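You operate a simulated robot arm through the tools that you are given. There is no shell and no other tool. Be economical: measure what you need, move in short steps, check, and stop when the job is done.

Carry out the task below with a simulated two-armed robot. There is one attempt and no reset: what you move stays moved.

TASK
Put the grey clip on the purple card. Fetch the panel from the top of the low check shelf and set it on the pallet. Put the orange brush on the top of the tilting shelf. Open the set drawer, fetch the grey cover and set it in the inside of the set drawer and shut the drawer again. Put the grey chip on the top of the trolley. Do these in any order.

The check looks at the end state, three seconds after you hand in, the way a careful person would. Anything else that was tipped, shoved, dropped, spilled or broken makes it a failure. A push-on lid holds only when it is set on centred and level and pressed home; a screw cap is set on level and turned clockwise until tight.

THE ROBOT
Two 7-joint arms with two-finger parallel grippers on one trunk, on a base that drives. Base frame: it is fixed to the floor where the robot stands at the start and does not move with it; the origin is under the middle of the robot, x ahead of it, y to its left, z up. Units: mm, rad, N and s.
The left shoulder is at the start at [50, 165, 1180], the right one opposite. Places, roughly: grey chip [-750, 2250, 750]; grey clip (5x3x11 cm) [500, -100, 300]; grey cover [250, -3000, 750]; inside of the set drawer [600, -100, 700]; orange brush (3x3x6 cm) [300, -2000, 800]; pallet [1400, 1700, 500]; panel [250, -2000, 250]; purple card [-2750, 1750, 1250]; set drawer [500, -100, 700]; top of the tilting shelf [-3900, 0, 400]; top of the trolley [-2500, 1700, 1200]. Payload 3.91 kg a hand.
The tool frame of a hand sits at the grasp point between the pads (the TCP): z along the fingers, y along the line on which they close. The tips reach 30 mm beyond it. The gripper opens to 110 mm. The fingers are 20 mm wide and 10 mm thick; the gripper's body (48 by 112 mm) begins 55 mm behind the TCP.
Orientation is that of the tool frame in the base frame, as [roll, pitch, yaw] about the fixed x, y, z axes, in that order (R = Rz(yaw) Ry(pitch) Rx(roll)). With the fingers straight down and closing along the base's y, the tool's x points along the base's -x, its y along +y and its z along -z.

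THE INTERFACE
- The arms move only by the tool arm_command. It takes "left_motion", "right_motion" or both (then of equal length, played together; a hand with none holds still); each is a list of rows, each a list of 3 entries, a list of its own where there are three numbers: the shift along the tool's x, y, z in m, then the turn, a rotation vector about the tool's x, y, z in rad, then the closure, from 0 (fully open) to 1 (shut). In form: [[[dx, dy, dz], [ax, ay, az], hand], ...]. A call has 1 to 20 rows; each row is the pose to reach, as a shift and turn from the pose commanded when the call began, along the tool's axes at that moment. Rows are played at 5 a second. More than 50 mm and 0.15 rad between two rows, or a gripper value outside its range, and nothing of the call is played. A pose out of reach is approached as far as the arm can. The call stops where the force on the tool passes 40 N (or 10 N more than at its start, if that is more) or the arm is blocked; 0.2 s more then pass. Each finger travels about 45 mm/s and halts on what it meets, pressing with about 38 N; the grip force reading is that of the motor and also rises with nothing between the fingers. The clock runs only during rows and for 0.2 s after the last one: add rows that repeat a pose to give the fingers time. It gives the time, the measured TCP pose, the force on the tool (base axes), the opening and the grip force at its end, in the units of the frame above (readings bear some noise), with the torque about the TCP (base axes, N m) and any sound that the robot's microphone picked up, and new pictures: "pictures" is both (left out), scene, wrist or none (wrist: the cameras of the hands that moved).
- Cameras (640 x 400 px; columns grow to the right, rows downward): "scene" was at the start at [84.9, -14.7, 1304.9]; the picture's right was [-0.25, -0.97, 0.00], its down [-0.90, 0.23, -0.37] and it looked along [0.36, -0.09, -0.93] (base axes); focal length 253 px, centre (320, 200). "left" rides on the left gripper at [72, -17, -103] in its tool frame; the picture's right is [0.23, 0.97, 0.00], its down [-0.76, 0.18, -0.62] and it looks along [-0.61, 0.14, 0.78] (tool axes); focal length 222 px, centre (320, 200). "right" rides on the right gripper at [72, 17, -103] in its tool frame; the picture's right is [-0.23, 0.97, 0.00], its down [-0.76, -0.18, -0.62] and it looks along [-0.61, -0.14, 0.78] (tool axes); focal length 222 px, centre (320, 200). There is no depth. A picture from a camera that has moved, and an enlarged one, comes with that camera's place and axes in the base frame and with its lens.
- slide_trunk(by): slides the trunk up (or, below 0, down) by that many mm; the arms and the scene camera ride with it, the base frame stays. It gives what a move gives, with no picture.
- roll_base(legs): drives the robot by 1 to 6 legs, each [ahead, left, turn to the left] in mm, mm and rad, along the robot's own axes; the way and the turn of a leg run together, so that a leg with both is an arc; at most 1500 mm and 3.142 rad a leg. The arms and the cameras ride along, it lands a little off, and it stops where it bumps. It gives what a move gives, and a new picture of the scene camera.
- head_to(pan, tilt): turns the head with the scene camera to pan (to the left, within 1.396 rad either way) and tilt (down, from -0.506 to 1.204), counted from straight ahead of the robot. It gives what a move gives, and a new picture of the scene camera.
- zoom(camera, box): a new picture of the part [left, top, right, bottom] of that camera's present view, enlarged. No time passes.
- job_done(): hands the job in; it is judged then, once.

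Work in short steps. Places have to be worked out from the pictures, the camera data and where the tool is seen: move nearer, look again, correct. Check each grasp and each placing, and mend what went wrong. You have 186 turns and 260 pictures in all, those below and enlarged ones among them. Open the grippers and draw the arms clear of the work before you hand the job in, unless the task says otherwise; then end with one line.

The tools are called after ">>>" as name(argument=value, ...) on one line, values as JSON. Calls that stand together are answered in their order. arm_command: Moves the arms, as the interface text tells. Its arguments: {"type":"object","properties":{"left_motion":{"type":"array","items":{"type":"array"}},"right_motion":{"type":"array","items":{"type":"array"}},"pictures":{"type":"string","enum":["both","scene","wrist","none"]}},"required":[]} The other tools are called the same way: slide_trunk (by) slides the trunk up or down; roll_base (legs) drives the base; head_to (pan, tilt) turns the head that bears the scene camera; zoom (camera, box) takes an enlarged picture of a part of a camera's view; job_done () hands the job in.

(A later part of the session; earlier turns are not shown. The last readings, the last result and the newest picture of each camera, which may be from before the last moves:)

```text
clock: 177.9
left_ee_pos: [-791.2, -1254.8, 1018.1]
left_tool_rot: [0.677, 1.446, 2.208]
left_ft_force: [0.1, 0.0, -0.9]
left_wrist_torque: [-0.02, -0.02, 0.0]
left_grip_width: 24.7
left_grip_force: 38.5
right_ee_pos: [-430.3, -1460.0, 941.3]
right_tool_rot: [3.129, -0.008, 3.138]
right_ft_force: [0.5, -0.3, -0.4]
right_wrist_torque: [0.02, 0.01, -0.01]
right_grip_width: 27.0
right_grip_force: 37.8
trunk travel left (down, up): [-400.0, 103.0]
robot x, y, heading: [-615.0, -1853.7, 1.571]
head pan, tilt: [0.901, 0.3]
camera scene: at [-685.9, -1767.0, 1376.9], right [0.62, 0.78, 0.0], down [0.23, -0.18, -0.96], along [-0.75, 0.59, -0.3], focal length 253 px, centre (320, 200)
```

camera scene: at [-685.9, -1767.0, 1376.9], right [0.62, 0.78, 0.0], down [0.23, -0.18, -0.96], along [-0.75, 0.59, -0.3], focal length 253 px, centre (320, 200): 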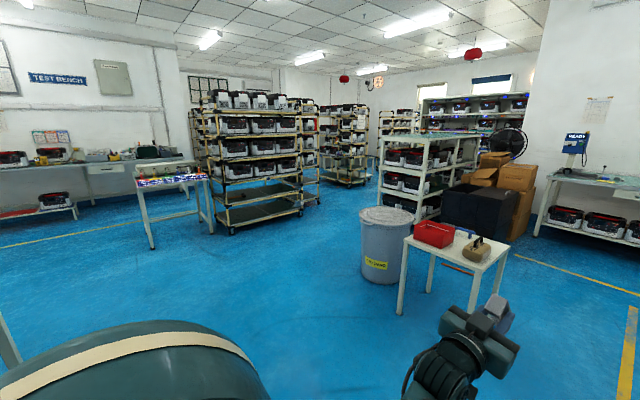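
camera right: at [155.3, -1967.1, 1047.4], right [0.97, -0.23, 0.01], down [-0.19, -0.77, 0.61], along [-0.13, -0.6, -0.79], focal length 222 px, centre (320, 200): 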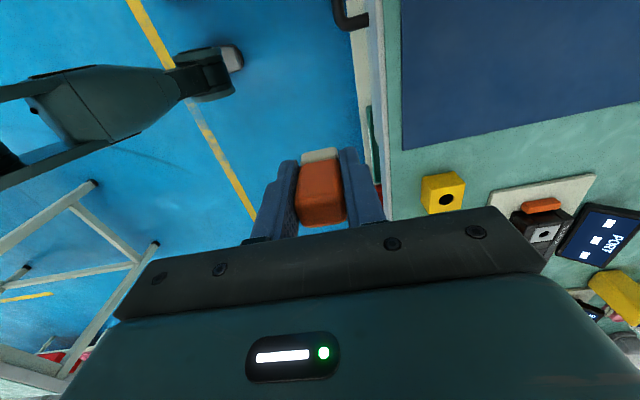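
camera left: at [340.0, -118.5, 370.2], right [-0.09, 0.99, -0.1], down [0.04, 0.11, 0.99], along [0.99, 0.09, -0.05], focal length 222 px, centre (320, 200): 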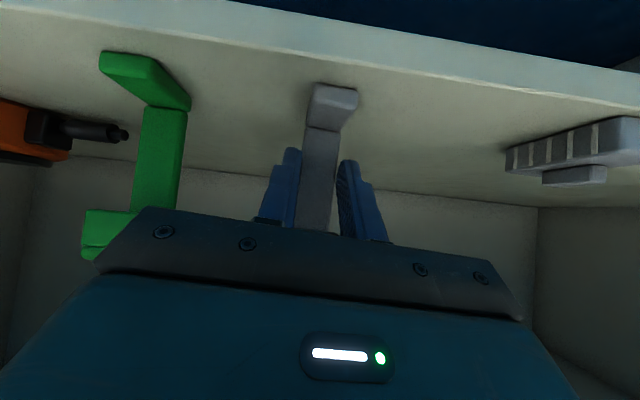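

Zoom on the rack to identify the tilting shelf, and on the white trolley.

>>> zoom(camera="scene", box=[180, 80, 340, 250])

>>> zoom(camera="scene", box=[360, 90, 520, 220])

```text
2.35 times, centred on (260, 165) of scene
camera zoom: at [-685.9, -1767.0, 1376.9], right [0.62, 0.78, 0.0], down [0.23, -0.18, -0.96], along [-0.75, 0.59, -0.3], focal length 595 px, centre (461, 282)
```

zoom: 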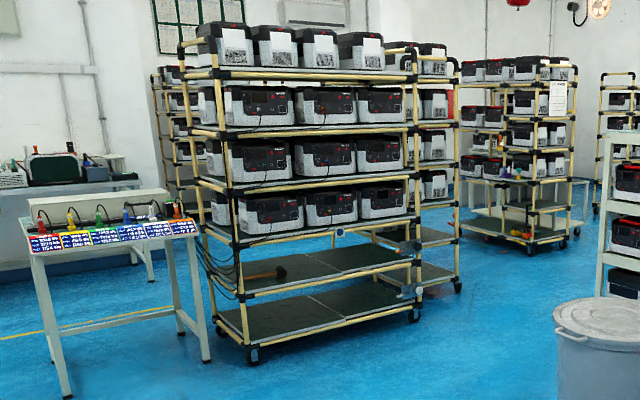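

```text
3.08 times, centred on (440, 155) of scene
camera zoom: at [-685.9, -1767.0, 1376.9], right [0.62, 0.78, 0.0], down [0.23, -0.18, -0.96], along [-0.75, 0.59, -0.3], focal length 778 px, centre (-49, 338)
```

zoom: 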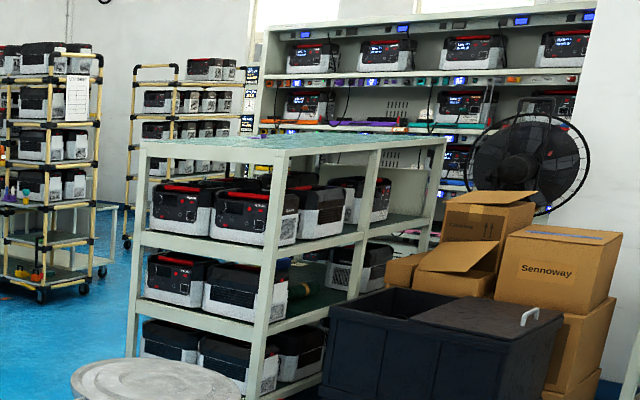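

The empty dark tilted shelf (front edge ≈ x -3740, z≈410) is the tilting shelf; the white rack with teal top is the trolley. First tuck the left hand back to tool-down so it won't stick out.

>>> arm_command(left_motion=[[[0, 0, -0.018], [0, 0.145, 0], 0.95], [[0, 0, -0.036], [0, 0.29, 0], 0.95], [[0, 0, -0.054], [0, 0.435, 0], 0.95], [[0, 0, -0.072], [0, 0.58, 0], 0.95], [[0, 0, -0.09], [0, 0.725, 0], 0.95], [[0, 0, -0.108], [0, 0.87, 0], 0.95], [[0, 0, -0.126], [0, 1.015, 0], 0.95], [[0, 0, -0.144], [0, 1.16, 0], 0.95], [[0, 0, -0.162], [0, 1.305, 0], 0.95], [[0, 0, -0.18], [0, 1.45, 0], 0.95], [[0, 0, -0.18], [0, 1.45, 0], 0.95]], pictures="wrist")

```text
clock: 180.5
left_ee_pos: [-818.0, -1380.7, 936.8]
left_tool_rot: [3.029, 0.267, -1.622]
left_ft_force: [0.5, 0.3, -0.3]
left_wrist_torque: [-0.05, 0.02, 0.0]
left_grip_width: 24.6
left_grip_force: 38.2
left hand out of reach, approached as far as the arm can: row 8, 9, 10, 11
right_ee_pos: [-429.6, -1460.5, 942.3]
right_tool_rot: [3.129, -0.008, 3.137]
right_ft_force: [-0.1, 0.8, -0.2]
right_wrist_torque: [-0.02, -0.01, -0.02]
right_grip_width: 26.8
right_grip_force: 38.1
trunk travel left (down, up): [-400.0, 103.0]
robot x, y, heading: [-612.2, -1857.0, 1.57]
head pan, tilt: [0.901, 0.3]
stopped in row 11 (left hand): the arm was blocked; the commanded pose is now the measured one
camera left: at [-794.0, -1477.1, 1015.0], right [-0.98, -0.2, 0.05], down [-0.08, 0.57, 0.82], along [-0.19, 0.8, -0.57], focal length 222 px, centre (320, 200)
```

left: 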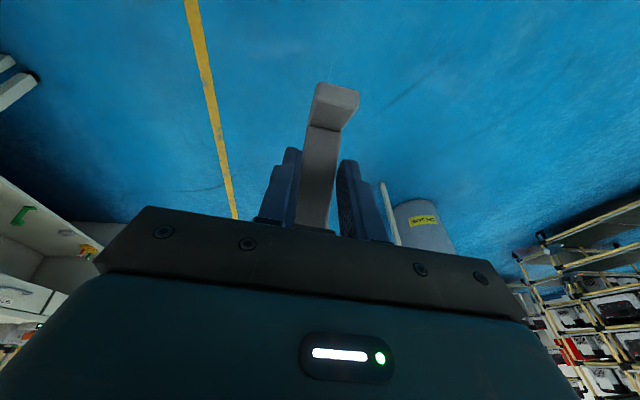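

Left hand is tucked. Drive: ahead 700, turn to face the rack, then approach along y≈-1150.

>>> roll_base(legs=[[700, 0, 0], [0, 0, 1.5708], [1300, 0, 0], [800, 0, 0]])

>>> head_to(pan=-0.4, tilt=0.3)

```text
clock: 198.4
left_ee_pos: [-3220.2, -1269.2, 934.9]
left_tool_rot: [3.028, 0.265, -0.081]
left_ft_force: [0.1, 0.4, -1.3]
left_wrist_torque: [-0.01, 0.0, 0.01]
left_grip_width: 24.6
left_grip_force: 37.8
right_ee_pos: [-3129.5, -881.7, 942.0]
right_tool_rot: [3.128, -0.008, -1.605]
right_ft_force: [-0.3, -0.1, -0.4]
right_wrist_torque: [0.04, 0.02, -0.01]
right_grip_width: 27.1
right_grip_force: 38.0
trunk travel left (down, up): [-400.0, 103.0]
robot x, y, heading: [-2745.1, -1081.7, 3.112]
head pan, tilt: [0.901, 0.3]
camera scene: at [-2830.1, -1149.6, 1376.9], right [-0.77, 0.64, 0.0], down [0.19, 0.23, -0.96], along [-0.61, -0.73, -0.3], focal length 253 px, centre (320, 200)
```

scene: 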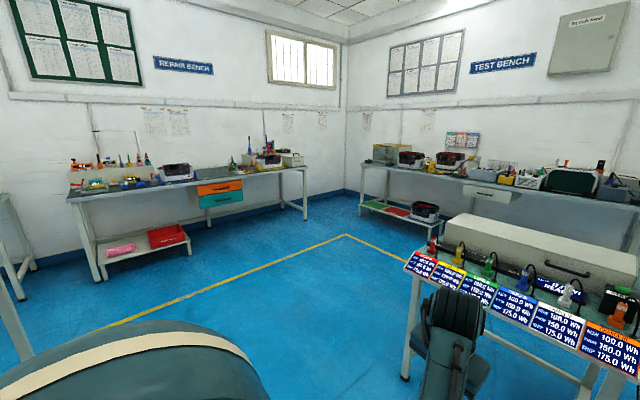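

```text
clock: 199.8
left_ee_pos: [-3219.9, -1270.1, 937.3]
left_tool_rot: [3.028, 0.269, -0.079]
left_ft_force: [-0.7, -0.9, -1.3]
left_wrist_torque: [0.0, -0.04, -0.02]
left_grip_width: 24.9
left_grip_force: 37.9
right_ee_pos: [-3130.3, -882.5, 941.6]
right_tool_rot: [3.129, -0.008, -1.603]
right_ft_force: [0.5, -0.3, 0.0]
right_wrist_torque: [0.02, -0.01, -0.01]
right_grip_width: 26.7
right_grip_force: 37.9
trunk travel left (down, up): [-400.0, 103.0]
robot x, y, heading: [-2742.2, -1078.1, 3.114]
head pan, tilt: [-0.4, 0.3]
camera scene: at [-2854.7, -1039.4, 1376.9], right [0.42, 0.91, 0.0], down [0.27, -0.12, -0.96], along [-0.87, 0.4, -0.3], focal length 253 px, centre (320, 200)
```

scene: 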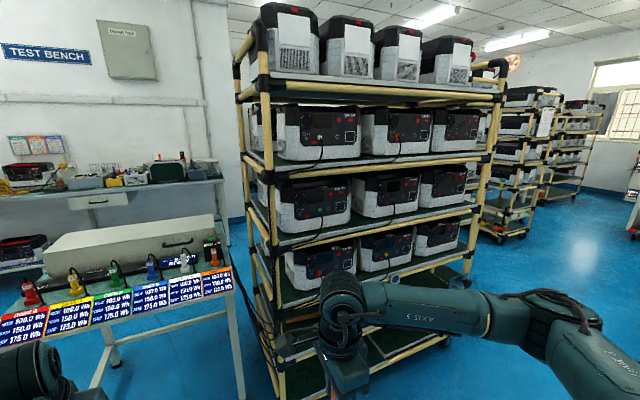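

Rack is close ahead-right. Back up 200 and strafe right 650, then look at the shelf.

>>> roll_base(legs=[[-200, 0, 0.027], [0, -700, 0]])

>>> head_to(pan=0.15, tilt=0.55)

```text
clock: 205.0
left_ee_pos: [-3012.1, -567.5, 936.6]
left_tool_rot: [3.028, 0.271, -0.043]
left_ft_force: [-0.6, 0.8, -0.5]
left_wrist_torque: [-0.03, 0.0, -0.02]
left_grip_width: 24.7
left_grip_force: 37.8
right_ee_pos: [-2935.2, -175.4, 941.5]
right_tool_rot: [3.129, -0.009, -1.57]
right_ft_force: [0.3, 0.9, -0.2]
right_wrist_torque: [-0.01, 0.0, 0.0]
right_grip_width: 27.1
right_grip_force: 38.1
trunk travel left (down, up): [-400.0, 103.0]
robot x, y, heading: [-2542.0, -361.0, -3.13]
head pan, tilt: [-0.4, 0.3]
camera scene: at [-2654.5, -323.1, 1376.9], right [0.38, 0.92, 0.0], down [0.27, -0.11, -0.96], along [-0.88, 0.37, -0.3], focal length 253 px, centre (320, 200)
```

scene: 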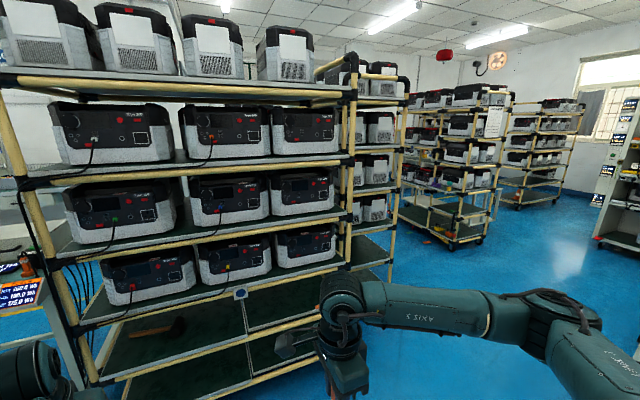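

```text
clock: 206.0
left_ee_pos: [-3013.1, -567.9, 937.6]
left_tool_rot: [3.029, 0.269, -0.043]
left_ft_force: [0.5, 0.1, -0.3]
left_wrist_torque: [-0.01, 0.02, -0.01]
left_grip_width: 24.8
left_grip_force: 37.9
right_ee_pos: [-2934.5, -176.3, 942.3]
right_tool_rot: [3.131, -0.011, -1.57]
right_ft_force: [0.3, -0.1, -1.1]
right_wrist_torque: [-0.02, 0.02, -0.02]
right_grip_width: 26.7
right_grip_force: 38.0
trunk travel left (down, up): [-400.0, 103.0]
robot x, y, heading: [-2539.5, -356.9, -3.139]
head pan, tilt: [0.15, 0.55]
camera scene: at [-2657.0, -373.1, 1354.0], right [-0.15, 0.99, 0.0], down [0.52, 0.08, -0.85], along [-0.84, -0.13, -0.52], focal length 253 px, centre (320, 200)
```

scene: 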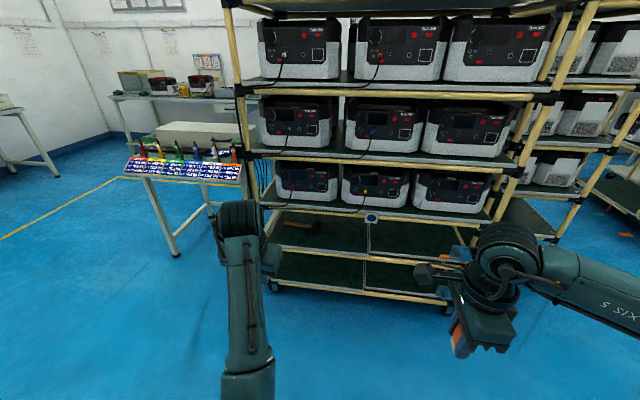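

>>> zoom(camera="scene", box=[230, 160, 550, 320])

```text
2.00 times, centred on (390, 240) of scene
camera zoom: at [-2657.0, -373.1, 1354.0], right [-0.15, 0.99, 0.0], down [0.52, 0.08, -0.85], along [-0.84, -0.13, -0.52], focal length 506 px, centre (180, 120)
```

zoom: 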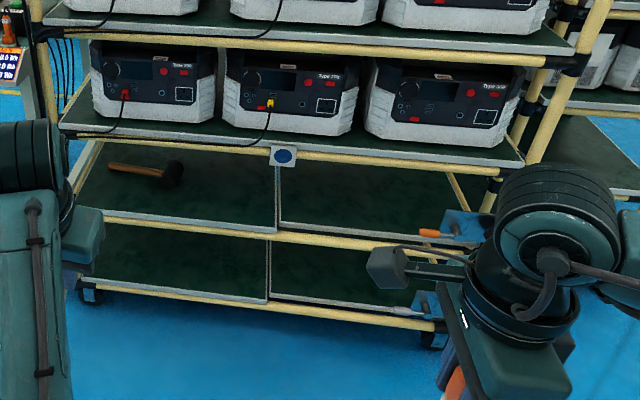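

The right half of the upper dark shelf (≈(-3900,0,400)) is the target. Prepare the right hand: undo the 90° yaw.

>>> arm_command(right_motion=[[[0, 0, 0], [0, 0, -0.143], 0.9], [[0, 0, 0], [0, 0, -0.286], 0.9], [[0, 0, 0], [0, 0, -0.428], 0.9], [[0, 0, 0], [0, 0, -0.571], 0.9], [[0, 0, 0], [0, 0, -0.714], 0.9], [[0, 0, 0], [0, 0, -0.857], 0.9], [[0, 0, 0], [0, 0, -1.0], 0.9], [[0, 0, 0], [0, 0, -1.142], 0.9], [[0, 0, 0], [0, 0, -1.285], 0.9], [[0, 0, 0], [0, 0, -1.428], 0.9], [[0, 0, 0], [0, 0, -1.571], 0.9], [[0, 0, 0], [0, 0, -1.571], 0.9]], pictures="none")

>>> slide_trunk(by=-230)

>>> arm_command(right_motion=[[[-0.015, 0, 0], [0, -0.12, 0], 0.9], [[-0.03, 0, 0], [0, -0.24, 0], 0.9], [[-0.045, 0, 0.01], [0, -0.36, 0], 0.9], [[-0.06, 0, 0.02], [0, -0.48, 0], 0.9], [[-0.075, 0, 0.03], [0, -0.6, 0], 0.9], [[-0.09, 0, 0.04], [0, -0.72, 0], 0.9], [[-0.105, 0, 0.05], [0, -0.84, 0], 0.9], [[-0.12, 0, 0.06], [0, -0.96, 0], 0.9], [[-0.135, 0, 0.07], [0, -1.08, 0], 0.9], [[-0.15, 0, 0.08], [0, -1.2, 0], 0.9], [[-0.15, 0, 0.08], [0, -1.2, 0], 0.9]])

```text
clock: 208.6
left_ee_pos: [-3012.6, -566.7, 936.5]
left_tool_rot: [3.029, 0.27, -0.044]
left_ft_force: [-0.2, 0.1, -0.6]
left_wrist_torque: [0.0, -0.01, 0.0]
left_grip_width: 25.1
left_grip_force: 37.8
right_ee_pos: [-2935.1, -176.5, 941.7]
right_tool_rot: [3.131, 0.011, 0.004]
right_ft_force: [0.1, -0.4, -1.1]
right_wrist_torque: [0.0, -0.01, -0.02]
right_grip_width: 27.1
right_grip_force: 38.1
trunk travel left (down, up): [-400.0, 103.0]
robot x, y, heading: [-2537.0, -359.4, -3.139]
head pan, tilt: [0.15, 0.55]
```

```text
clock: 211.0
left_ee_pos: [-3011.8, -567.3, 707.2]
left_tool_rot: [3.026, 0.268, -0.044]
left_ft_force: [-0.5, -0.6, -0.5]
left_wrist_torque: [0.01, -0.02, -0.01]
left_grip_width: 24.7
left_grip_force: 38.0
right_ee_pos: [-2934.4, -177.1, 711.0]
right_tool_rot: [3.131, 0.013, -0.001]
right_ft_force: [0.1, -0.4, -0.7]
right_wrist_torque: [-0.01, 0.04, -0.01]
right_grip_width: 26.9
right_grip_force: 38.8
trunk travel left (down, up): [-170.0, 333.0]
robot x, y, heading: [-2537.2, -358.0, -3.13]
head pan, tilt: [0.15, 0.55]
```

```text
clock: 213.4
left_ee_pos: [-3012.2, -566.5, 706.7]
left_tool_rot: [3.028, 0.269, -0.044]
left_ft_force: [0.1, 0.0, -1.3]
left_wrist_torque: [0.0, -0.01, 0.01]
left_grip_width: 25.1
left_grip_force: 38.2
right_ee_pos: [-3037.3, -187.4, 665.4]
right_tool_rot: [3.115, 0.823, -0.005]
right_ft_force: [-0.8, 0.2, -0.5]
right_wrist_torque: [-0.02, 0.0, 0.01]
right_grip_width: 27.0
right_grip_force: 38.0
right hand out of reach, approached as far as the arm can: row 7, 8, 9, 10, 11
trunk travel left (down, up): [-170.0, 333.0]
robot x, y, heading: [-2539.3, -360.7, -3.138]
head pan, tilt: [0.15, 0.55]
camera scene: at [-2657.0, -373.2, 1123.9], right [-0.16, 0.99, 0.0], down [0.52, 0.08, -0.85], along [-0.84, -0.13, -0.52], focal length 253 px, centre (320, 200)
camera right: at [-2910.2, -201.7, 684.2], right [-0.14, -0.97, 0.18], down [-0.06, 0.19, 0.98], along [-0.99, 0.13, -0.09], focal length 222 px, centre (320, 200)
```

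scene: 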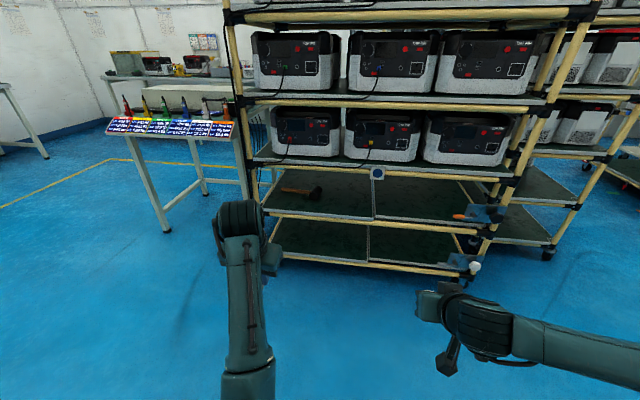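
right: 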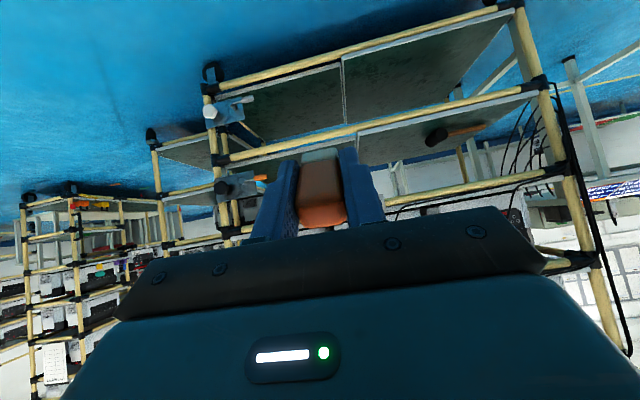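

The hand reaches 47° tilt. Extend 150 mm forward while levelling more.

>>> arm_command(right_motion=[[[-0.02, 0, 0.022], [0, 0, 0], 0.9], [[-0.04, 0, 0.044], [0, 0, 0], 0.9], [[-0.06, 0, 0.066], [0, -0.1, 0], 0.9], [[-0.08, 0, 0.088], [0, -0.2, 0], 0.9], [[-0.1, 0, 0.11], [0, -0.3, 0], 0.9], [[-0.1, 0, 0.11], [0, -0.4, 0], 0.9], [[-0.1, 0, 0.11], [0, -0.5, 0], 0.9]], pictures="wrist")

```text
clock: 215.0
left_ee_pos: [-3011.3, -567.1, 706.0]
left_tool_rot: [3.029, 0.27, -0.045]
left_ft_force: [0.5, 0.3, -0.3]
left_wrist_torque: [0.02, 0.0, 0.04]
left_grip_width: 24.9
left_grip_force: 38.0
right_ee_pos: [-3207.0, -264.1, 714.3]
right_tool_rot: [3.134, 1.278, -0.05]
right_ft_force: [0.0, -0.1, 0.1]
right_wrist_torque: [0.01, -0.02, 0.0]
right_grip_width: 26.9
right_grip_force: 38.1
right hand out of reach, approached as far as the arm can: row 4, 5, 6, 7
trunk travel left (down, up): [-170.0, 333.0]
robot x, y, heading: [-2537.7, -359.1, -3.14]
head pan, tilt: [0.15, 0.55]
camera right: at [-3087.7, -286.5, 675.2], right [-0.11, -0.97, 0.22], down [0.38, 0.16, 0.91], along [-0.92, 0.18, 0.36], focal length 222 px, centre (320, 200)
```

right: 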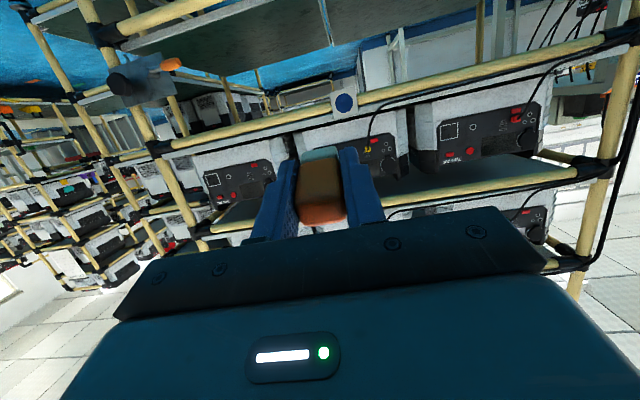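

17° below level now. Lower the trunk fully.

>>> slide_trunk(by=-165)

>>> arm_command(right_motion=[[[0.03, 0, 0], [0, 0, 0], 0.9], [[0.06, 0, 0], [0, 0, 0], 0.9], [[0.08, 0, 0], [0, 0, 0], 0.9], [[0.08, 0, 0], [0, 0, 0], 0.9]])

```text
clock: 217.1
left_ee_pos: [-3019.8, -558.0, 649.2]
left_tool_rot: [3.023, 0.333, -0.062]
left_ft_force: [1.2, -1.0, 0.3]
left_wrist_torque: [-0.01, -0.01, 0.01]
left_grip_width: 25.0
left_grip_force: 38.4
right_ee_pos: [-3200.0, -262.4, 636.2]
right_tool_rot: [3.112, 1.297, -0.072]
right_ft_force: [0.6, -0.2, -0.3]
right_wrist_torque: [0.0, -0.07, -0.03]
right_grip_width: 26.9
right_grip_force: 38.0
trunk travel left (down, up): [-72.0, 431.0]
robot x, y, heading: [-2535.5, -357.5, -3.139]
head pan, tilt: [0.15, 0.55]
stopped: the arm was blocked; the commanded pose is now the measured one
```

```text
clock: 218.1
left_ee_pos: [-3020.4, -557.2, 650.7]
left_tool_rot: [3.02, 0.339, -0.06]
left_ft_force: [-0.1, -0.3, 0.0]
left_wrist_torque: [-0.02, 0.0, 0.01]
left_grip_width: 24.8
left_grip_force: 38.0
right_ee_pos: [-3183.2, -289.0, 575.0]
right_tool_rot: [3.123, 1.283, -0.076]
right_ft_force: [0.2, 0.6, -0.7]
right_wrist_torque: [0.0, 0.0, 0.0]
right_grip_width: 26.8
right_grip_force: 37.4
right hand out of reach, approached as far as the arm can: row 1, 2, 3, 4
trunk travel left (down, up): [-72.0, 431.0]
robot x, y, heading: [-2539.5, -358.0, -3.136]
head pan, tilt: [0.15, 0.55]
camera scene: at [-2641.1, -367.8, 1035.2], right [-0.16, 0.99, 0.0], down [0.5, 0.07, -0.86], along [-0.85, -0.14, -0.5], focal length 253 px, centre (320, 200)
camera right: at [-3064.6, -312.8, 535.7], right [-0.12, -0.97, 0.22], down [0.39, 0.16, 0.91], along [-0.91, 0.2, 0.36], focal length 222 px, centre (320, 200)
```

scene: 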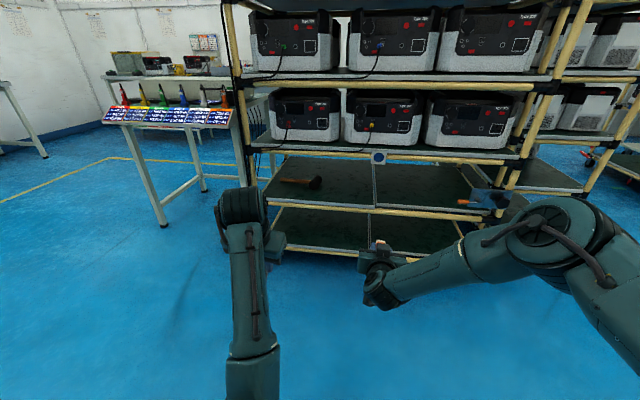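
right: 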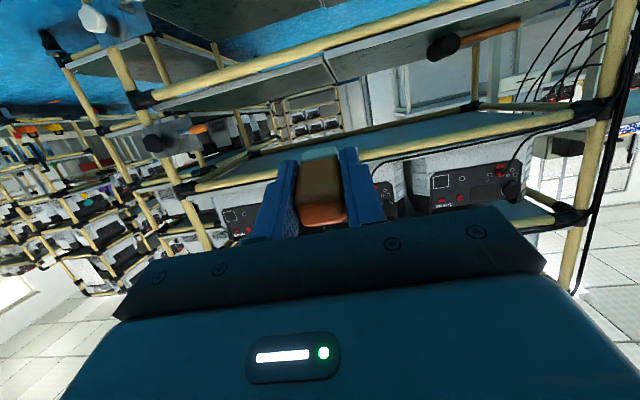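

Shelf front pipe is at z≈400. More tilt gives lower reach: tilt down 0.35 rad and lower 130 mm.

>>> arm_command(right_motion=[[[0.02, 0, 0.01], [0, 0.07, 0], 0.9], [[0.045, 0, 0.015], [0, 0.14, 0], 0.9], [[0.07, 0, 0.02], [0, 0.21, 0], 0.9], [[0.1, 0, 0.03], [0, 0.28, 0], 0.9], [[0.13, 0, 0.035], [0, 0.35, 0], 0.9], [[0.13, 0, 0.035], [0, 0.35, 0], 0.9]])

```text
clock: 219.5
left_ee_pos: [-3021.4, -556.0, 651.2]
left_tool_rot: [3.024, 0.341, -0.06]
left_ft_force: [0.3, 0.5, -0.5]
left_wrist_torque: [0.02, 0.0, -0.01]
left_grip_width: 24.7
left_grip_force: 37.9
right_ee_pos: [-3182.2, -287.7, 438.0]
right_tool_rot: [3.124, 0.945, -0.058]
right_ft_force: [0.5, 0.1, 0.1]
right_wrist_torque: [-0.04, -0.04, 0.01]
right_grip_width: 26.9
right_grip_force: 38.3
trunk travel left (down, up): [-72.0, 431.0]
robot x, y, heading: [-2539.2, -360.3, -3.135]
head pan, tilt: [0.15, 0.55]
camera scene: at [-2642.1, -367.7, 1034.7], right [-0.16, 0.99, 0.0], down [0.5, 0.07, -0.86], along [-0.85, -0.14, -0.5], focal length 253 px, centre (320, 200)
camera right: at [-3056.9, -309.2, 442.0], right [-0.17, -0.97, 0.19], down [0.07, 0.19, 0.98], along [-0.98, 0.18, 0.03], focal length 222 px, centre (320, 200)
```

scene: 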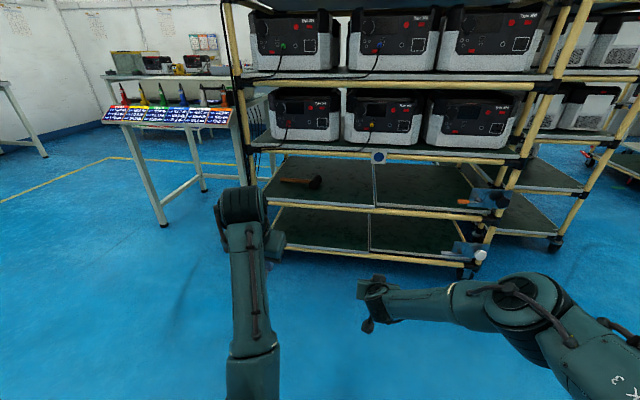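
right: 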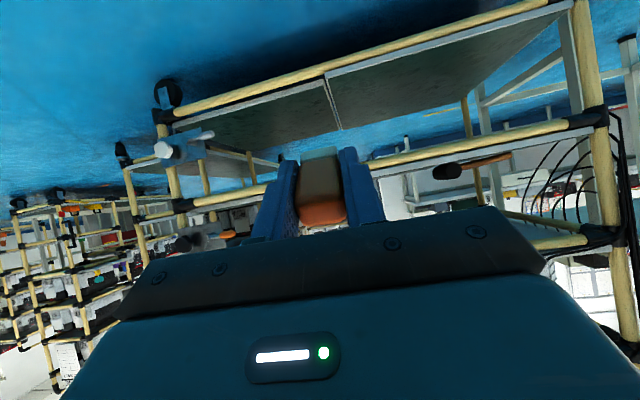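

Tilt is now 36°, z 438. Raise right slightly for entry and pull the left hand back for clearance.

>>> arm_command(right_motion=[[[-0.014, 0, -0.01], [0, 0, 0], 0.9], [[-0.028, 0, -0.021], [0, 0, 0], 0.9], [[-0.028, 0, -0.021], [0, 0, 0], 0.9]], left_motion=[[[0.02, 0, -0.025], [0, 0, 0], 0.95], [[0.04, 0, -0.05], [0, 0, 0], 0.95], [[0.06, 0, -0.074], [0, 0, 0], 0.95]], pictures="none")

>>> roll_base(legs=[[0, -240, 0], [450, 0, 0]])

>>> zoom(camera="right", box=[0, 0, 640, 400])

```text
clock: 220.5
left_ee_pos: [-2999.0, -573.9, 693.8]
left_tool_rot: [2.983, 0.488, -0.069]
left_ft_force: [0.8, 0.1, -0.9]
left_wrist_torque: [0.01, 0.0, 0.02]
left_grip_width: 24.8
left_grip_force: 38.4
left hand out of reach, approached as far as the arm can: row 1, 2, 3
right_ee_pos: [-3180.1, -288.6, 481.6]
right_tool_rot: [3.132, 0.952, -0.052]
right_ft_force: [-0.3, -0.6, -0.8]
right_wrist_torque: [0.01, 0.02, 0.0]
right_grip_width: 27.2
right_grip_force: 38.2
trunk travel left (down, up): [-72.0, 431.0]
robot x, y, heading: [-2539.5, -357.0, -3.132]
head pan, tilt: [0.15, 0.55]
stopped in row 3 (left hand): the arm was blocked; the commanded pose is now the measured one
```

```text
clock: 224.6
left_ee_pos: [-3472.8, -323.4, 696.8]
left_tool_rot: [2.987, 0.499, -0.079]
left_ft_force: [0.6, 0.6, -0.2]
left_wrist_torque: [0.0, -0.02, -0.01]
left_grip_width: 24.6
left_grip_force: 37.7
right_ee_pos: [-3647.2, -36.4, 477.2]
right_tool_rot: [3.129, 0.946, -0.067]
right_ft_force: [0.2, -0.2, -0.5]
right_wrist_torque: [0.01, -0.02, 0.0]
right_grip_width: 26.9
right_grip_force: 37.9
trunk travel left (down, up): [-72.0, 431.0]
robot x, y, heading: [-3010.3, -116.0, 3.137]
head pan, tilt: [0.15, 0.55]
camera scene: at [-3109.1, -123.4, 1035.9], right [-0.14, 0.99, 0.0], down [0.5, 0.07, -0.86], along [-0.85, -0.12, -0.5], focal length 253 px, centre (320, 200)
```

scene: 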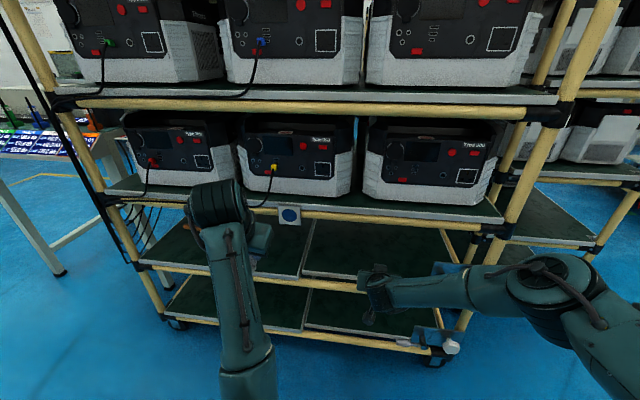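

```text
1.00 times, centred on (320, 200) of right
camera zoom: at [-3521.6, -59.8, 480.3], right [-0.19, -0.96, 0.19], down [0.07, 0.18, 0.98], along [-0.98, 0.2, 0.03], focal length 222 px, centre (320, 200)
```

zoom: 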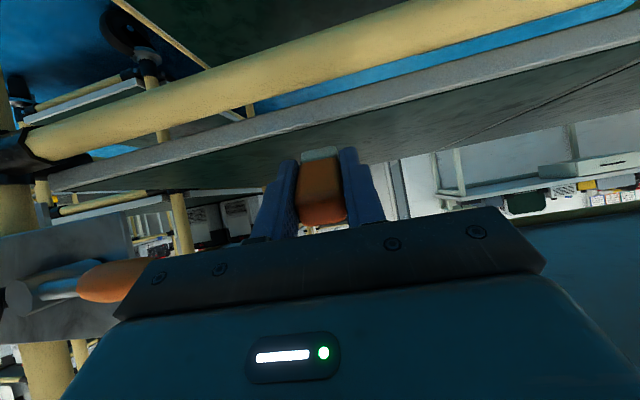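

The pipe front is nearer than thought (x≈-3660). To keep the left hand clear, yaw the base left 0.3 rad, then strafe and advance with the right hand over the right board.

>>> slide_trunk(by=12)

>>> roll_base(legs=[[0, 0, 0.3], [0, -218, 0]])

>>> zoom(camera="right", box=[0, 0, 640, 400])

```text
clock: 225.2
left_ee_pos: [-3476.9, -322.0, 692.6]
left_tool_rot: [2.994, 0.488, -0.076]
left_ft_force: [-0.9, -0.6, -1.6]
left_wrist_torque: [-0.02, 0.01, 0.01]
left_grip_width: 24.9
left_grip_force: 38.0
right_ee_pos: [-3649.0, -36.4, 473.0]
right_tool_rot: [3.133, 0.935, -0.064]
right_ft_force: [0.4, -0.1, -0.2]
right_wrist_torque: [0.01, 0.0, -0.01]
right_grip_width: 27.2
right_grip_force: 37.9
trunk travel left (down, up): [-84.0, 419.0]
robot x, y, heading: [-3008.9, -116.4, 3.134]
head pan, tilt: [0.15, 0.55]
```

```text
clock: 227.9
left_ee_pos: [-3460.1, -238.6, 691.5]
left_tool_rot: [2.993, 0.482, 0.213]
left_ft_force: [0.2, 1.4, -0.4]
left_wrist_torque: [0.02, 0.01, 0.0]
left_grip_width: 24.9
left_grip_force: 37.8
right_ee_pos: [-3706.8, -12.4, 471.3]
right_tool_rot: [3.135, 0.93, 0.228]
right_ft_force: [-0.7, 0.2, -0.3]
right_wrist_torque: [0.01, -0.02, -0.01]
right_grip_width: 27.1
right_grip_force: 38.6
trunk travel left (down, up): [-84.0, 419.0]
robot x, y, heading: [-3066.7, 94.7, -2.86]
head pan, tilt: [0.15, 0.55]
camera scene: at [-3174.6, 52.4, 1038.1], right [-0.42, 0.91, 0.0], down [0.47, 0.22, -0.85], along [-0.78, -0.36, -0.52], focal length 253 px, centre (320, 200)
```

scene: 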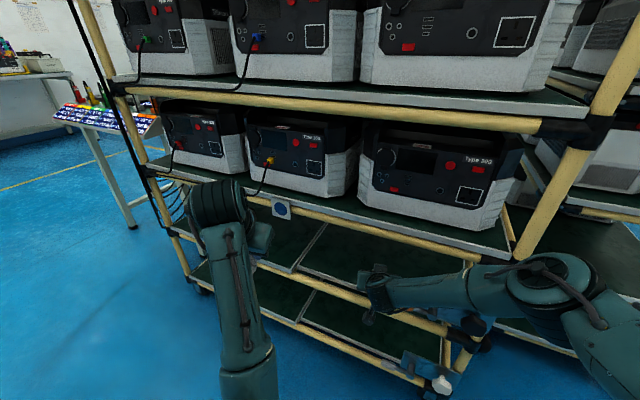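

```text
1.00 times, centred on (320, 200) of right
camera zoom: at [-3579.9, 0.0, 476.2], right [0.09, -0.98, 0.19], down [0.0, 0.19, 0.98], along [-1.0, -0.09, 0.02], focal length 222 px, centre (320, 200)
```

zoom: 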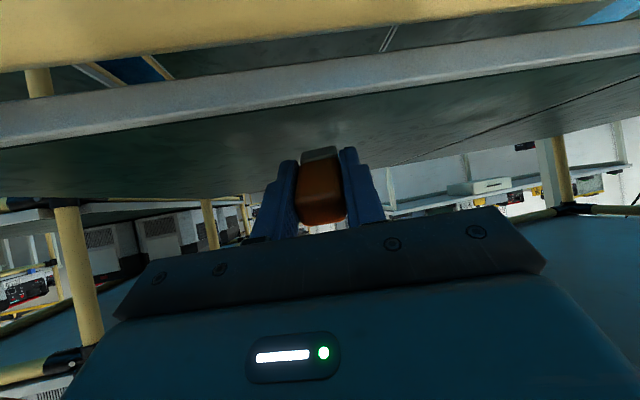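

Advance 45 mm so the brush is fully over the board.

>>> roll_base(legs=[[45, 0, 0]])

>>> zoom(camera="right", box=[0, 0, 640, 400])

```text
clock: 228.8
left_ee_pos: [-3503.5, -250.6, 692.8]
left_tool_rot: [2.997, 0.487, 0.212]
left_ft_force: [0.0, 0.1, 0.0]
left_wrist_torque: [-0.03, -0.01, -0.02]
left_grip_width: 24.9
left_grip_force: 38.3
right_ee_pos: [-3749.6, -25.7, 472.4]
right_tool_rot: [3.136, 0.93, 0.231]
right_ft_force: [0.4, 0.3, -0.4]
right_wrist_torque: [0.0, -0.02, 0.0]
right_grip_width: 26.8
right_grip_force: 38.1
trunk travel left (down, up): [-84.0, 419.0]
robot x, y, heading: [-3112.0, 80.2, -2.855]
head pan, tilt: [0.15, 0.55]
camera scene: at [-3216.9, 39.3, 1037.9], right [-0.42, 0.91, 0.0], down [0.47, 0.22, -0.85], along [-0.78, -0.36, -0.52], focal length 253 px, centre (320, 200)
```

scene: 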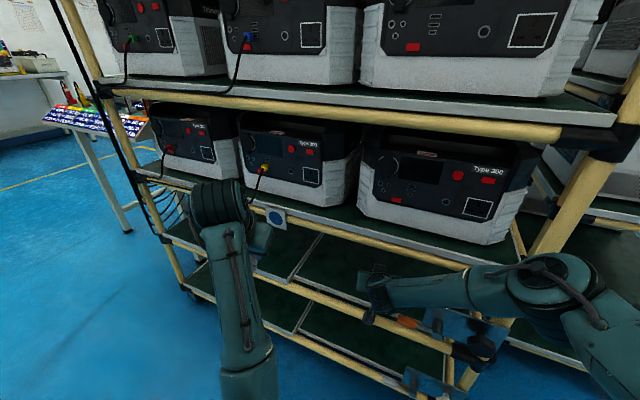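

```text
1.00 times, centred on (320, 200) of right
camera zoom: at [-3622.3, -12.4, 476.1], right [0.09, -0.98, 0.19], down [0.0, 0.19, 0.98], along [-1.0, -0.09, 0.02], focal length 222 px, centre (320, 200)
```

zoom: 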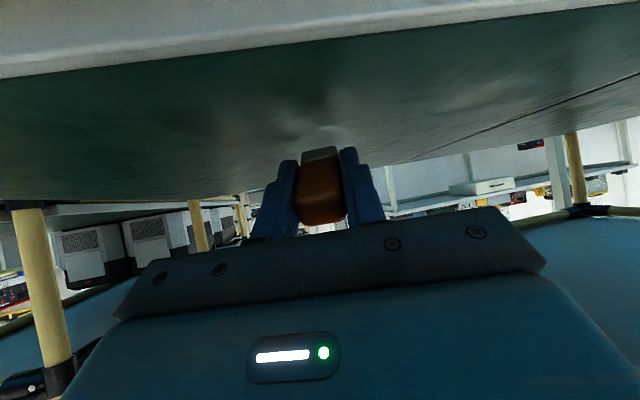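

Lower gently until the brush touches the board.

>>> arm_command(right_motion=[[[0.004, 0, 0.003], [0, 0, 0], 0.9], [[0.008, 0, 0.006], [0, 0, 0], 0.9], [[0.012, 0, 0.009], [0, 0, 0], 0.9], [[0.016, 0, 0.012], [0, 0, 0], 0.9], [[0.02, 0, 0.015], [0, 0, 0], 0.9], [[0.024, 0, 0.018], [0, 0, 0], 0.9], [[0.028, 0, 0.021], [0, 0, 0], 0.9]], pictures="wrist")

```text
clock: 229.9
left_ee_pos: [-3504.2, -250.1, 692.8]
left_tool_rot: [2.998, 0.486, 0.21]
left_ft_force: [-0.6, 0.1, 0.3]
left_wrist_torque: [0.01, 0.01, 0.0]
left_grip_width: 24.9
left_grip_force: 38.0
right_ee_pos: [-3752.8, -27.7, 456.5]
right_tool_rot: [3.14, 0.944, 0.231]
right_ft_force: [4.1, 1.5, 5.3]
right_wrist_torque: [-0.01, 0.07, 0.03]
right_grip_width: 27.1
right_grip_force: 38.5
trunk travel left (down, up): [-84.0, 419.0]
robot x, y, heading: [-3109.7, 82.8, -2.855]
head pan, tilt: [0.15, 0.55]
stopped in row 5 (right hand): the force on the tool passed its limit (the readings are from after the stop); the commanded pose is now the measured one
camera right: at [-3625.4, -14.4, 459.0], right [0.1, -0.98, 0.19], down [0.01, 0.19, 0.98], along [-1.0, -0.09, 0.03], focal length 222 px, centre (320, 200)
```

right: 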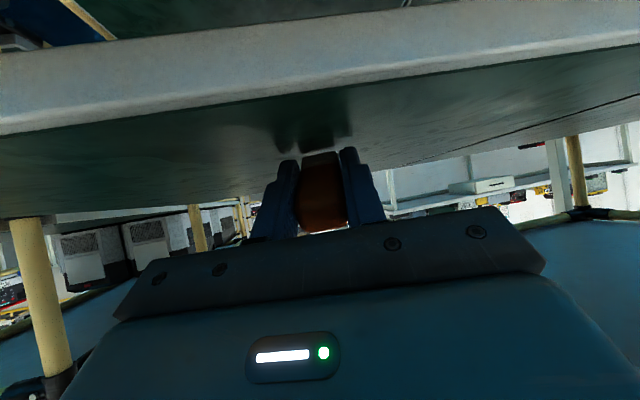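

Touching the board (≈420). Open the fingers to release it.

>>> arm_command(right_motion=[[[0, 0, 0], [0, 0, 0], 0.72], [[0, 0, 0], [0, 0, 0], 0.65], [[0, 0, 0], [0, 0, 0], 0.55], [[0, 0, 0], [0, 0, 0], 0.55], [[0, 0, 0], [0, 0, 0], 0.55], [[0, 0, 0], [0, 0, 0], 0.55]], pictures="wrist")

```text
clock: 231.3
left_ee_pos: [-3503.3, -250.1, 693.4]
left_tool_rot: [2.997, 0.489, 0.213]
left_ft_force: [0.0, 0.3, -1.5]
left_wrist_torque: [0.01, 0.02, 0.01]
left_grip_width: 24.8
left_grip_force: 37.6
right_ee_pos: [-3751.4, -27.8, 455.0]
right_tool_rot: [3.139, 0.94, 0.235]
right_ft_force: [11.3, -7.3, 17.6]
right_wrist_torque: [0.2, 0.15, 0.05]
right_grip_width: 44.8
right_grip_force: 0.1
trunk travel left (down, up): [-84.0, 419.0]
robot x, y, heading: [-3111.8, 86.1, -2.861]
head pan, tilt: [0.15, 0.55]
camera right: at [-3624.9, -15.2, 458.9], right [0.1, -0.98, 0.19], down [0.01, 0.19, 0.98], along [-1.0, -0.09, 0.03], focal length 222 px, centre (320, 200)
```

right: 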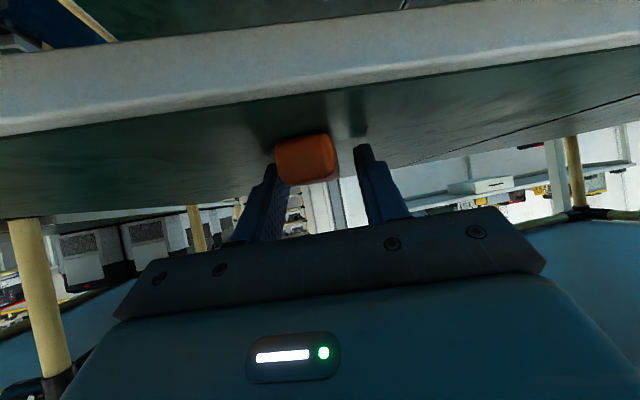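

Brush lies flat on the board. Open wider, lift slightly and withdraw.

>>> arm_command(right_motion=[[[0, 0, 0], [0, 0, 0], 0.45], [[0, 0, 0], [0, 0, 0], 0.35], [[0, 0, 0], [0, 0, 0], 0.3], [[0, 0, -0.015], [0, 0, 0], 0.3], [[0, 0, -0.03], [0, 0, 0], 0.3], [[0, 0, -0.05], [0, 0, 0], 0.3]], pictures="wrist")

```text
clock: 232.7
left_ee_pos: [-3504.5, -250.2, 693.2]
left_tool_rot: [2.997, 0.487, 0.212]
left_ft_force: [0.2, -0.4, -1.1]
left_wrist_torque: [0.01, 0.01, 0.02]
left_grip_width: 24.7
left_grip_force: 37.2
right_ee_pos: [-3713.0, -15.9, 481.3]
right_tool_rot: [3.139, 0.94, 0.23]
right_ft_force: [-0.6, -0.2, 0.0]
right_wrist_torque: [-0.04, 0.01, -0.01]
right_grip_width: 76.8
right_grip_force: 0.0
trunk travel left (down, up): [-84.0, 419.0]
robot x, y, heading: [-3108.8, 84.6, -2.857]
head pan, tilt: [0.15, 0.55]
camera right: at [-3585.7, -4.4, 484.3], right [0.09, -0.98, 0.18], down [0.01, 0.19, 0.98], along [-1.0, -0.09, 0.03], focal length 222 px, centre (320, 200)
```

right: 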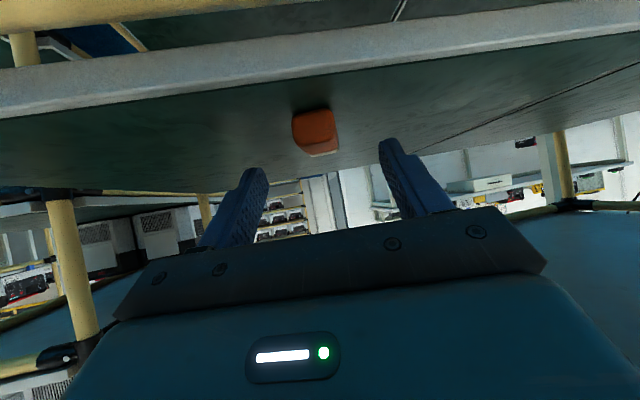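

Brush stays on the shelf. Back off and verify.

>>> roll_base(legs=[[-450, 0, 0]])

>>> zoom(camera="scene", box=[200, 100, 520, 300])

```text
clock: 233.8
left_ee_pos: [-3461.7, -237.1, 692.3]
left_tool_rot: [2.999, 0.486, 0.21]
left_ft_force: [0.0, -0.3, -0.1]
left_wrist_torque: [-0.01, 0.0, -0.01]
left_grip_width: 24.6
left_grip_force: 37.3
right_ee_pos: [-3680.2, -5.3, 491.6]
right_tool_rot: [-3.136, 0.97, 0.237]
right_ft_force: [0.0, 0.2, 0.5]
right_wrist_torque: [0.04, -0.04, 0.0]
right_grip_width: 76.8
right_grip_force: 0.1
trunk travel left (down, up): [-84.0, 419.0]
robot x, y, heading: [-3066.4, 98.5, -2.857]
head pan, tilt: [0.15, 0.55]
stopped in leg 1: the force on the tool passed its limit (the readings are from after the stop); the commanded pose is now the measured one
camera scene: at [-3174.5, 51.4, 1037.6], right [-0.42, 0.91, 0.0], down [0.47, 0.22, -0.85], along [-0.78, -0.36, -0.52], focal length 253 px, centre (320, 200)
```

scene: 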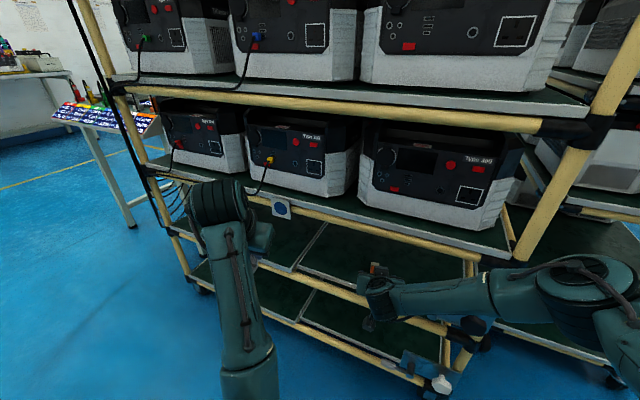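

```text
2.00 times, centred on (360, 200) of scene
camera zoom: at [-3174.5, 51.4, 1037.6], right [-0.42, 0.91, 0.0], down [0.47, 0.22, -0.85], along [-0.78, -0.36, -0.52], focal length 506 px, centre (240, 200)
```

zoom: 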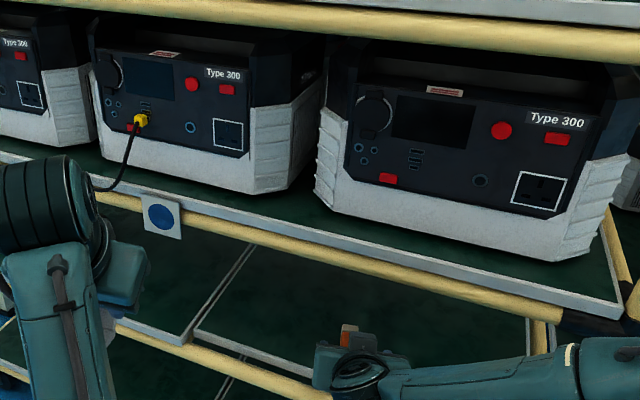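

Stopped by a force on the tool; check the wrist view.

>>> zoom(camera="right", box=[0, 0, 640, 400])

>>> zoom(camera="left", box=[0, 0, 640, 400])

```text
1.00 times, centred on (320, 200) of right
camera zoom: at [-3554.0, 6.6, 492.3], right [0.1, -0.98, 0.18], down [0.04, 0.19, 0.98], along [-0.99, -0.09, 0.06], focal length 222 px, centre (320, 200)
```

zoom: 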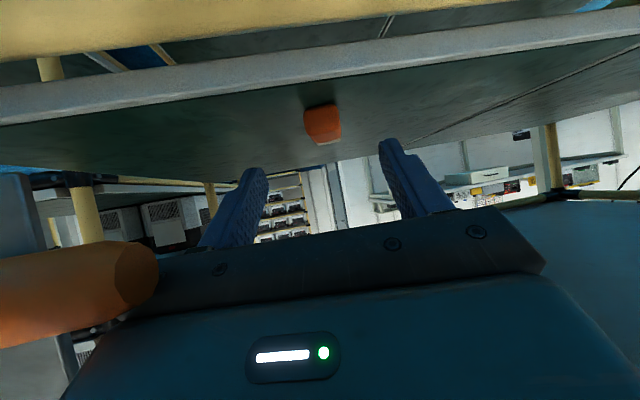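

```text
1.00 times, centred on (320, 200) of left
camera zoom: at [-3359.1, -182.0, 747.3], right [0.46, -0.89, 0.02], down [-0.35, -0.16, 0.92], along [-0.82, -0.43, -0.38], focal length 222 px, centre (320, 200)
```

zoom: 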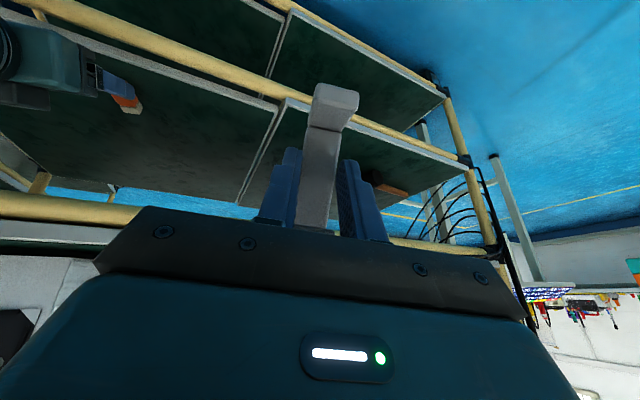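

The gripper's side touched the orange clamp handle on its right while backing at an angle. Move left (−y) first, then back straight out along +x.

>>> roll_base(legs=[[20, 68, 0], [-430, 126, 0]])

>>> zoom(camera="scene", box=[260, 100, 580, 300])

```text
clock: 237.1
left_ee_pos: [-3020.3, -306.8, 692.2]
left_tool_rot: [2.998, 0.486, 0.207]
left_ft_force: [0.4, 0.9, -0.7]
left_wrist_torque: [0.0, 0.03, -0.04]
left_grip_width: 24.7
left_grip_force: 38.0
right_ee_pos: [-3237.6, -73.3, 492.0]
right_tool_rot: [-3.136, 0.968, 0.231]
right_ft_force: [0.1, 0.3, -0.2]
right_wrist_torque: [-0.03, 0.01, 0.01]
right_grip_width: 76.9
right_grip_force: 0.1
trunk travel left (down, up): [-84.0, 419.0]
robot x, y, heading: [-2623.6, 24.4, -2.863]
head pan, tilt: [0.15, 0.55]
camera scene: at [-2731.0, -19.2, 1037.7], right [-0.41, 0.91, 0.0], down [0.47, 0.22, -0.85], along [-0.78, -0.35, -0.52], focal length 253 px, centre (320, 200)
```

scene: 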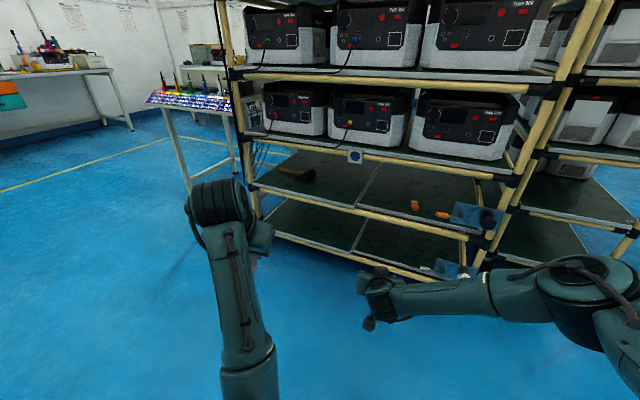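

```text
2.00 times, centred on (420, 200) of scene
camera zoom: at [-2731.0, -19.2, 1037.7], right [-0.41, 0.91, 0.0], down [0.47, 0.22, -0.85], along [-0.78, -0.35, -0.52], focal length 506 px, centre (120, 200)
```

zoom: 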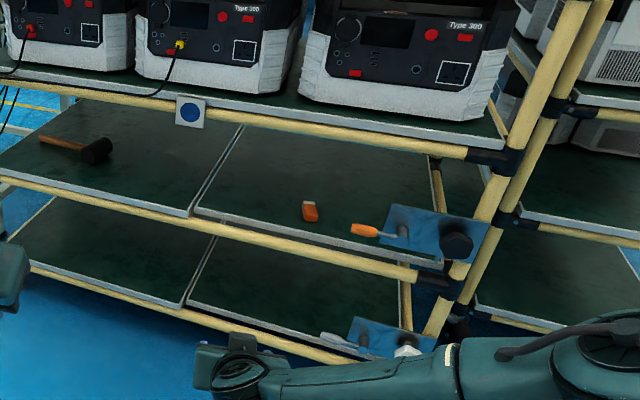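

Brush rests well on the tilting shelf. Now raise the trunk and turn toward the trolley (+y).

>>> slide_trunk(by=415)

>>> roll_base(legs=[[0, 0, -1.85]])

>>> head_to(pan=0, tilt=0.3)

```text
refused: 415 is not a number from -400 to 400
```

```text
clock: 242.0
left_ee_pos: [-2825.7, 501.6, 692.3]
left_tool_rot: [2.998, 0.487, -1.659]
left_ft_force: [0.5, 0.5, 0.0]
left_wrist_torque: [0.0, 0.0, 0.0]
left_grip_width: 25.1
left_grip_force: 37.8
right_ee_pos: [-2539.7, 642.4, 491.9]
right_tool_rot: [-3.134, 0.969, -1.632]
right_ft_force: [-0.5, 0.3, 0.2]
right_wrist_torque: [0.0, 0.0, 0.01]
right_grip_width: 77.1
right_grip_force: 0.1
trunk travel left (down, up): [-84.0, 419.0]
robot x, y, heading: [-2621.5, 24.0, 1.554]
head pan, tilt: [0.15, 0.55]
camera scene: at [-2632.6, 142.2, 1037.6], right [0.99, 0.13, 0.0], down [0.07, -0.52, -0.85], along [-0.11, 0.85, -0.52], focal length 253 px, centre (320, 200)
```

scene: 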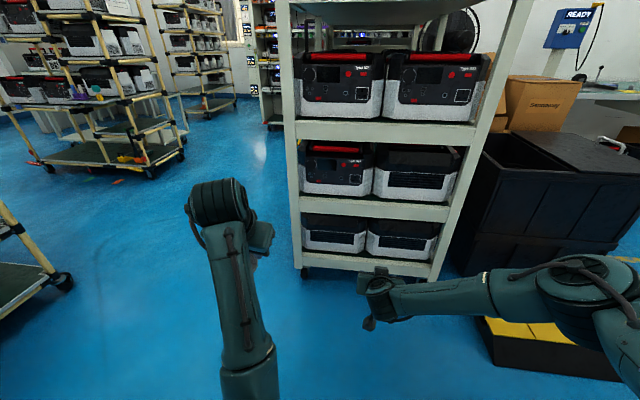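

```text
clock: 242.7
left_ee_pos: [-2825.8, 501.1, 692.3]
left_tool_rot: [3.0, 0.487, -1.658]
left_ft_force: [0.2, -0.3, -1.0]
left_wrist_torque: [0.02, -0.02, -0.01]
left_grip_width: 24.9
left_grip_force: 38.3
right_ee_pos: [-2540.3, 642.6, 493.0]
right_tool_rot: [-3.135, 0.97, -1.634]
right_ft_force: [-0.5, 0.7, 0.9]
right_wrist_torque: [-0.03, 0.01, 0.0]
right_grip_width: 76.9
right_grip_force: 0.0
trunk travel left (down, up): [-84.0, 419.0]
robot x, y, heading: [-2621.7, 24.2, 1.551]
head pan, tilt: [0.0, 0.3]
camera scene: at [-2619.3, 146.4, 1060.5], right [1.0, -0.02, 0.0], down [-0.01, -0.29, -0.96], along [0.02, 0.96, -0.29], focal length 253 px, centre (320, 200)
```

scene: 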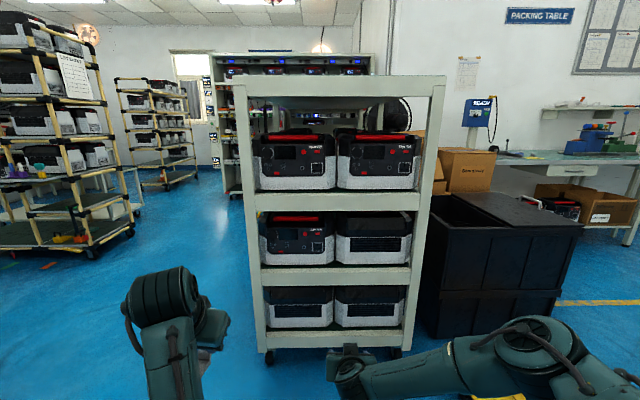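

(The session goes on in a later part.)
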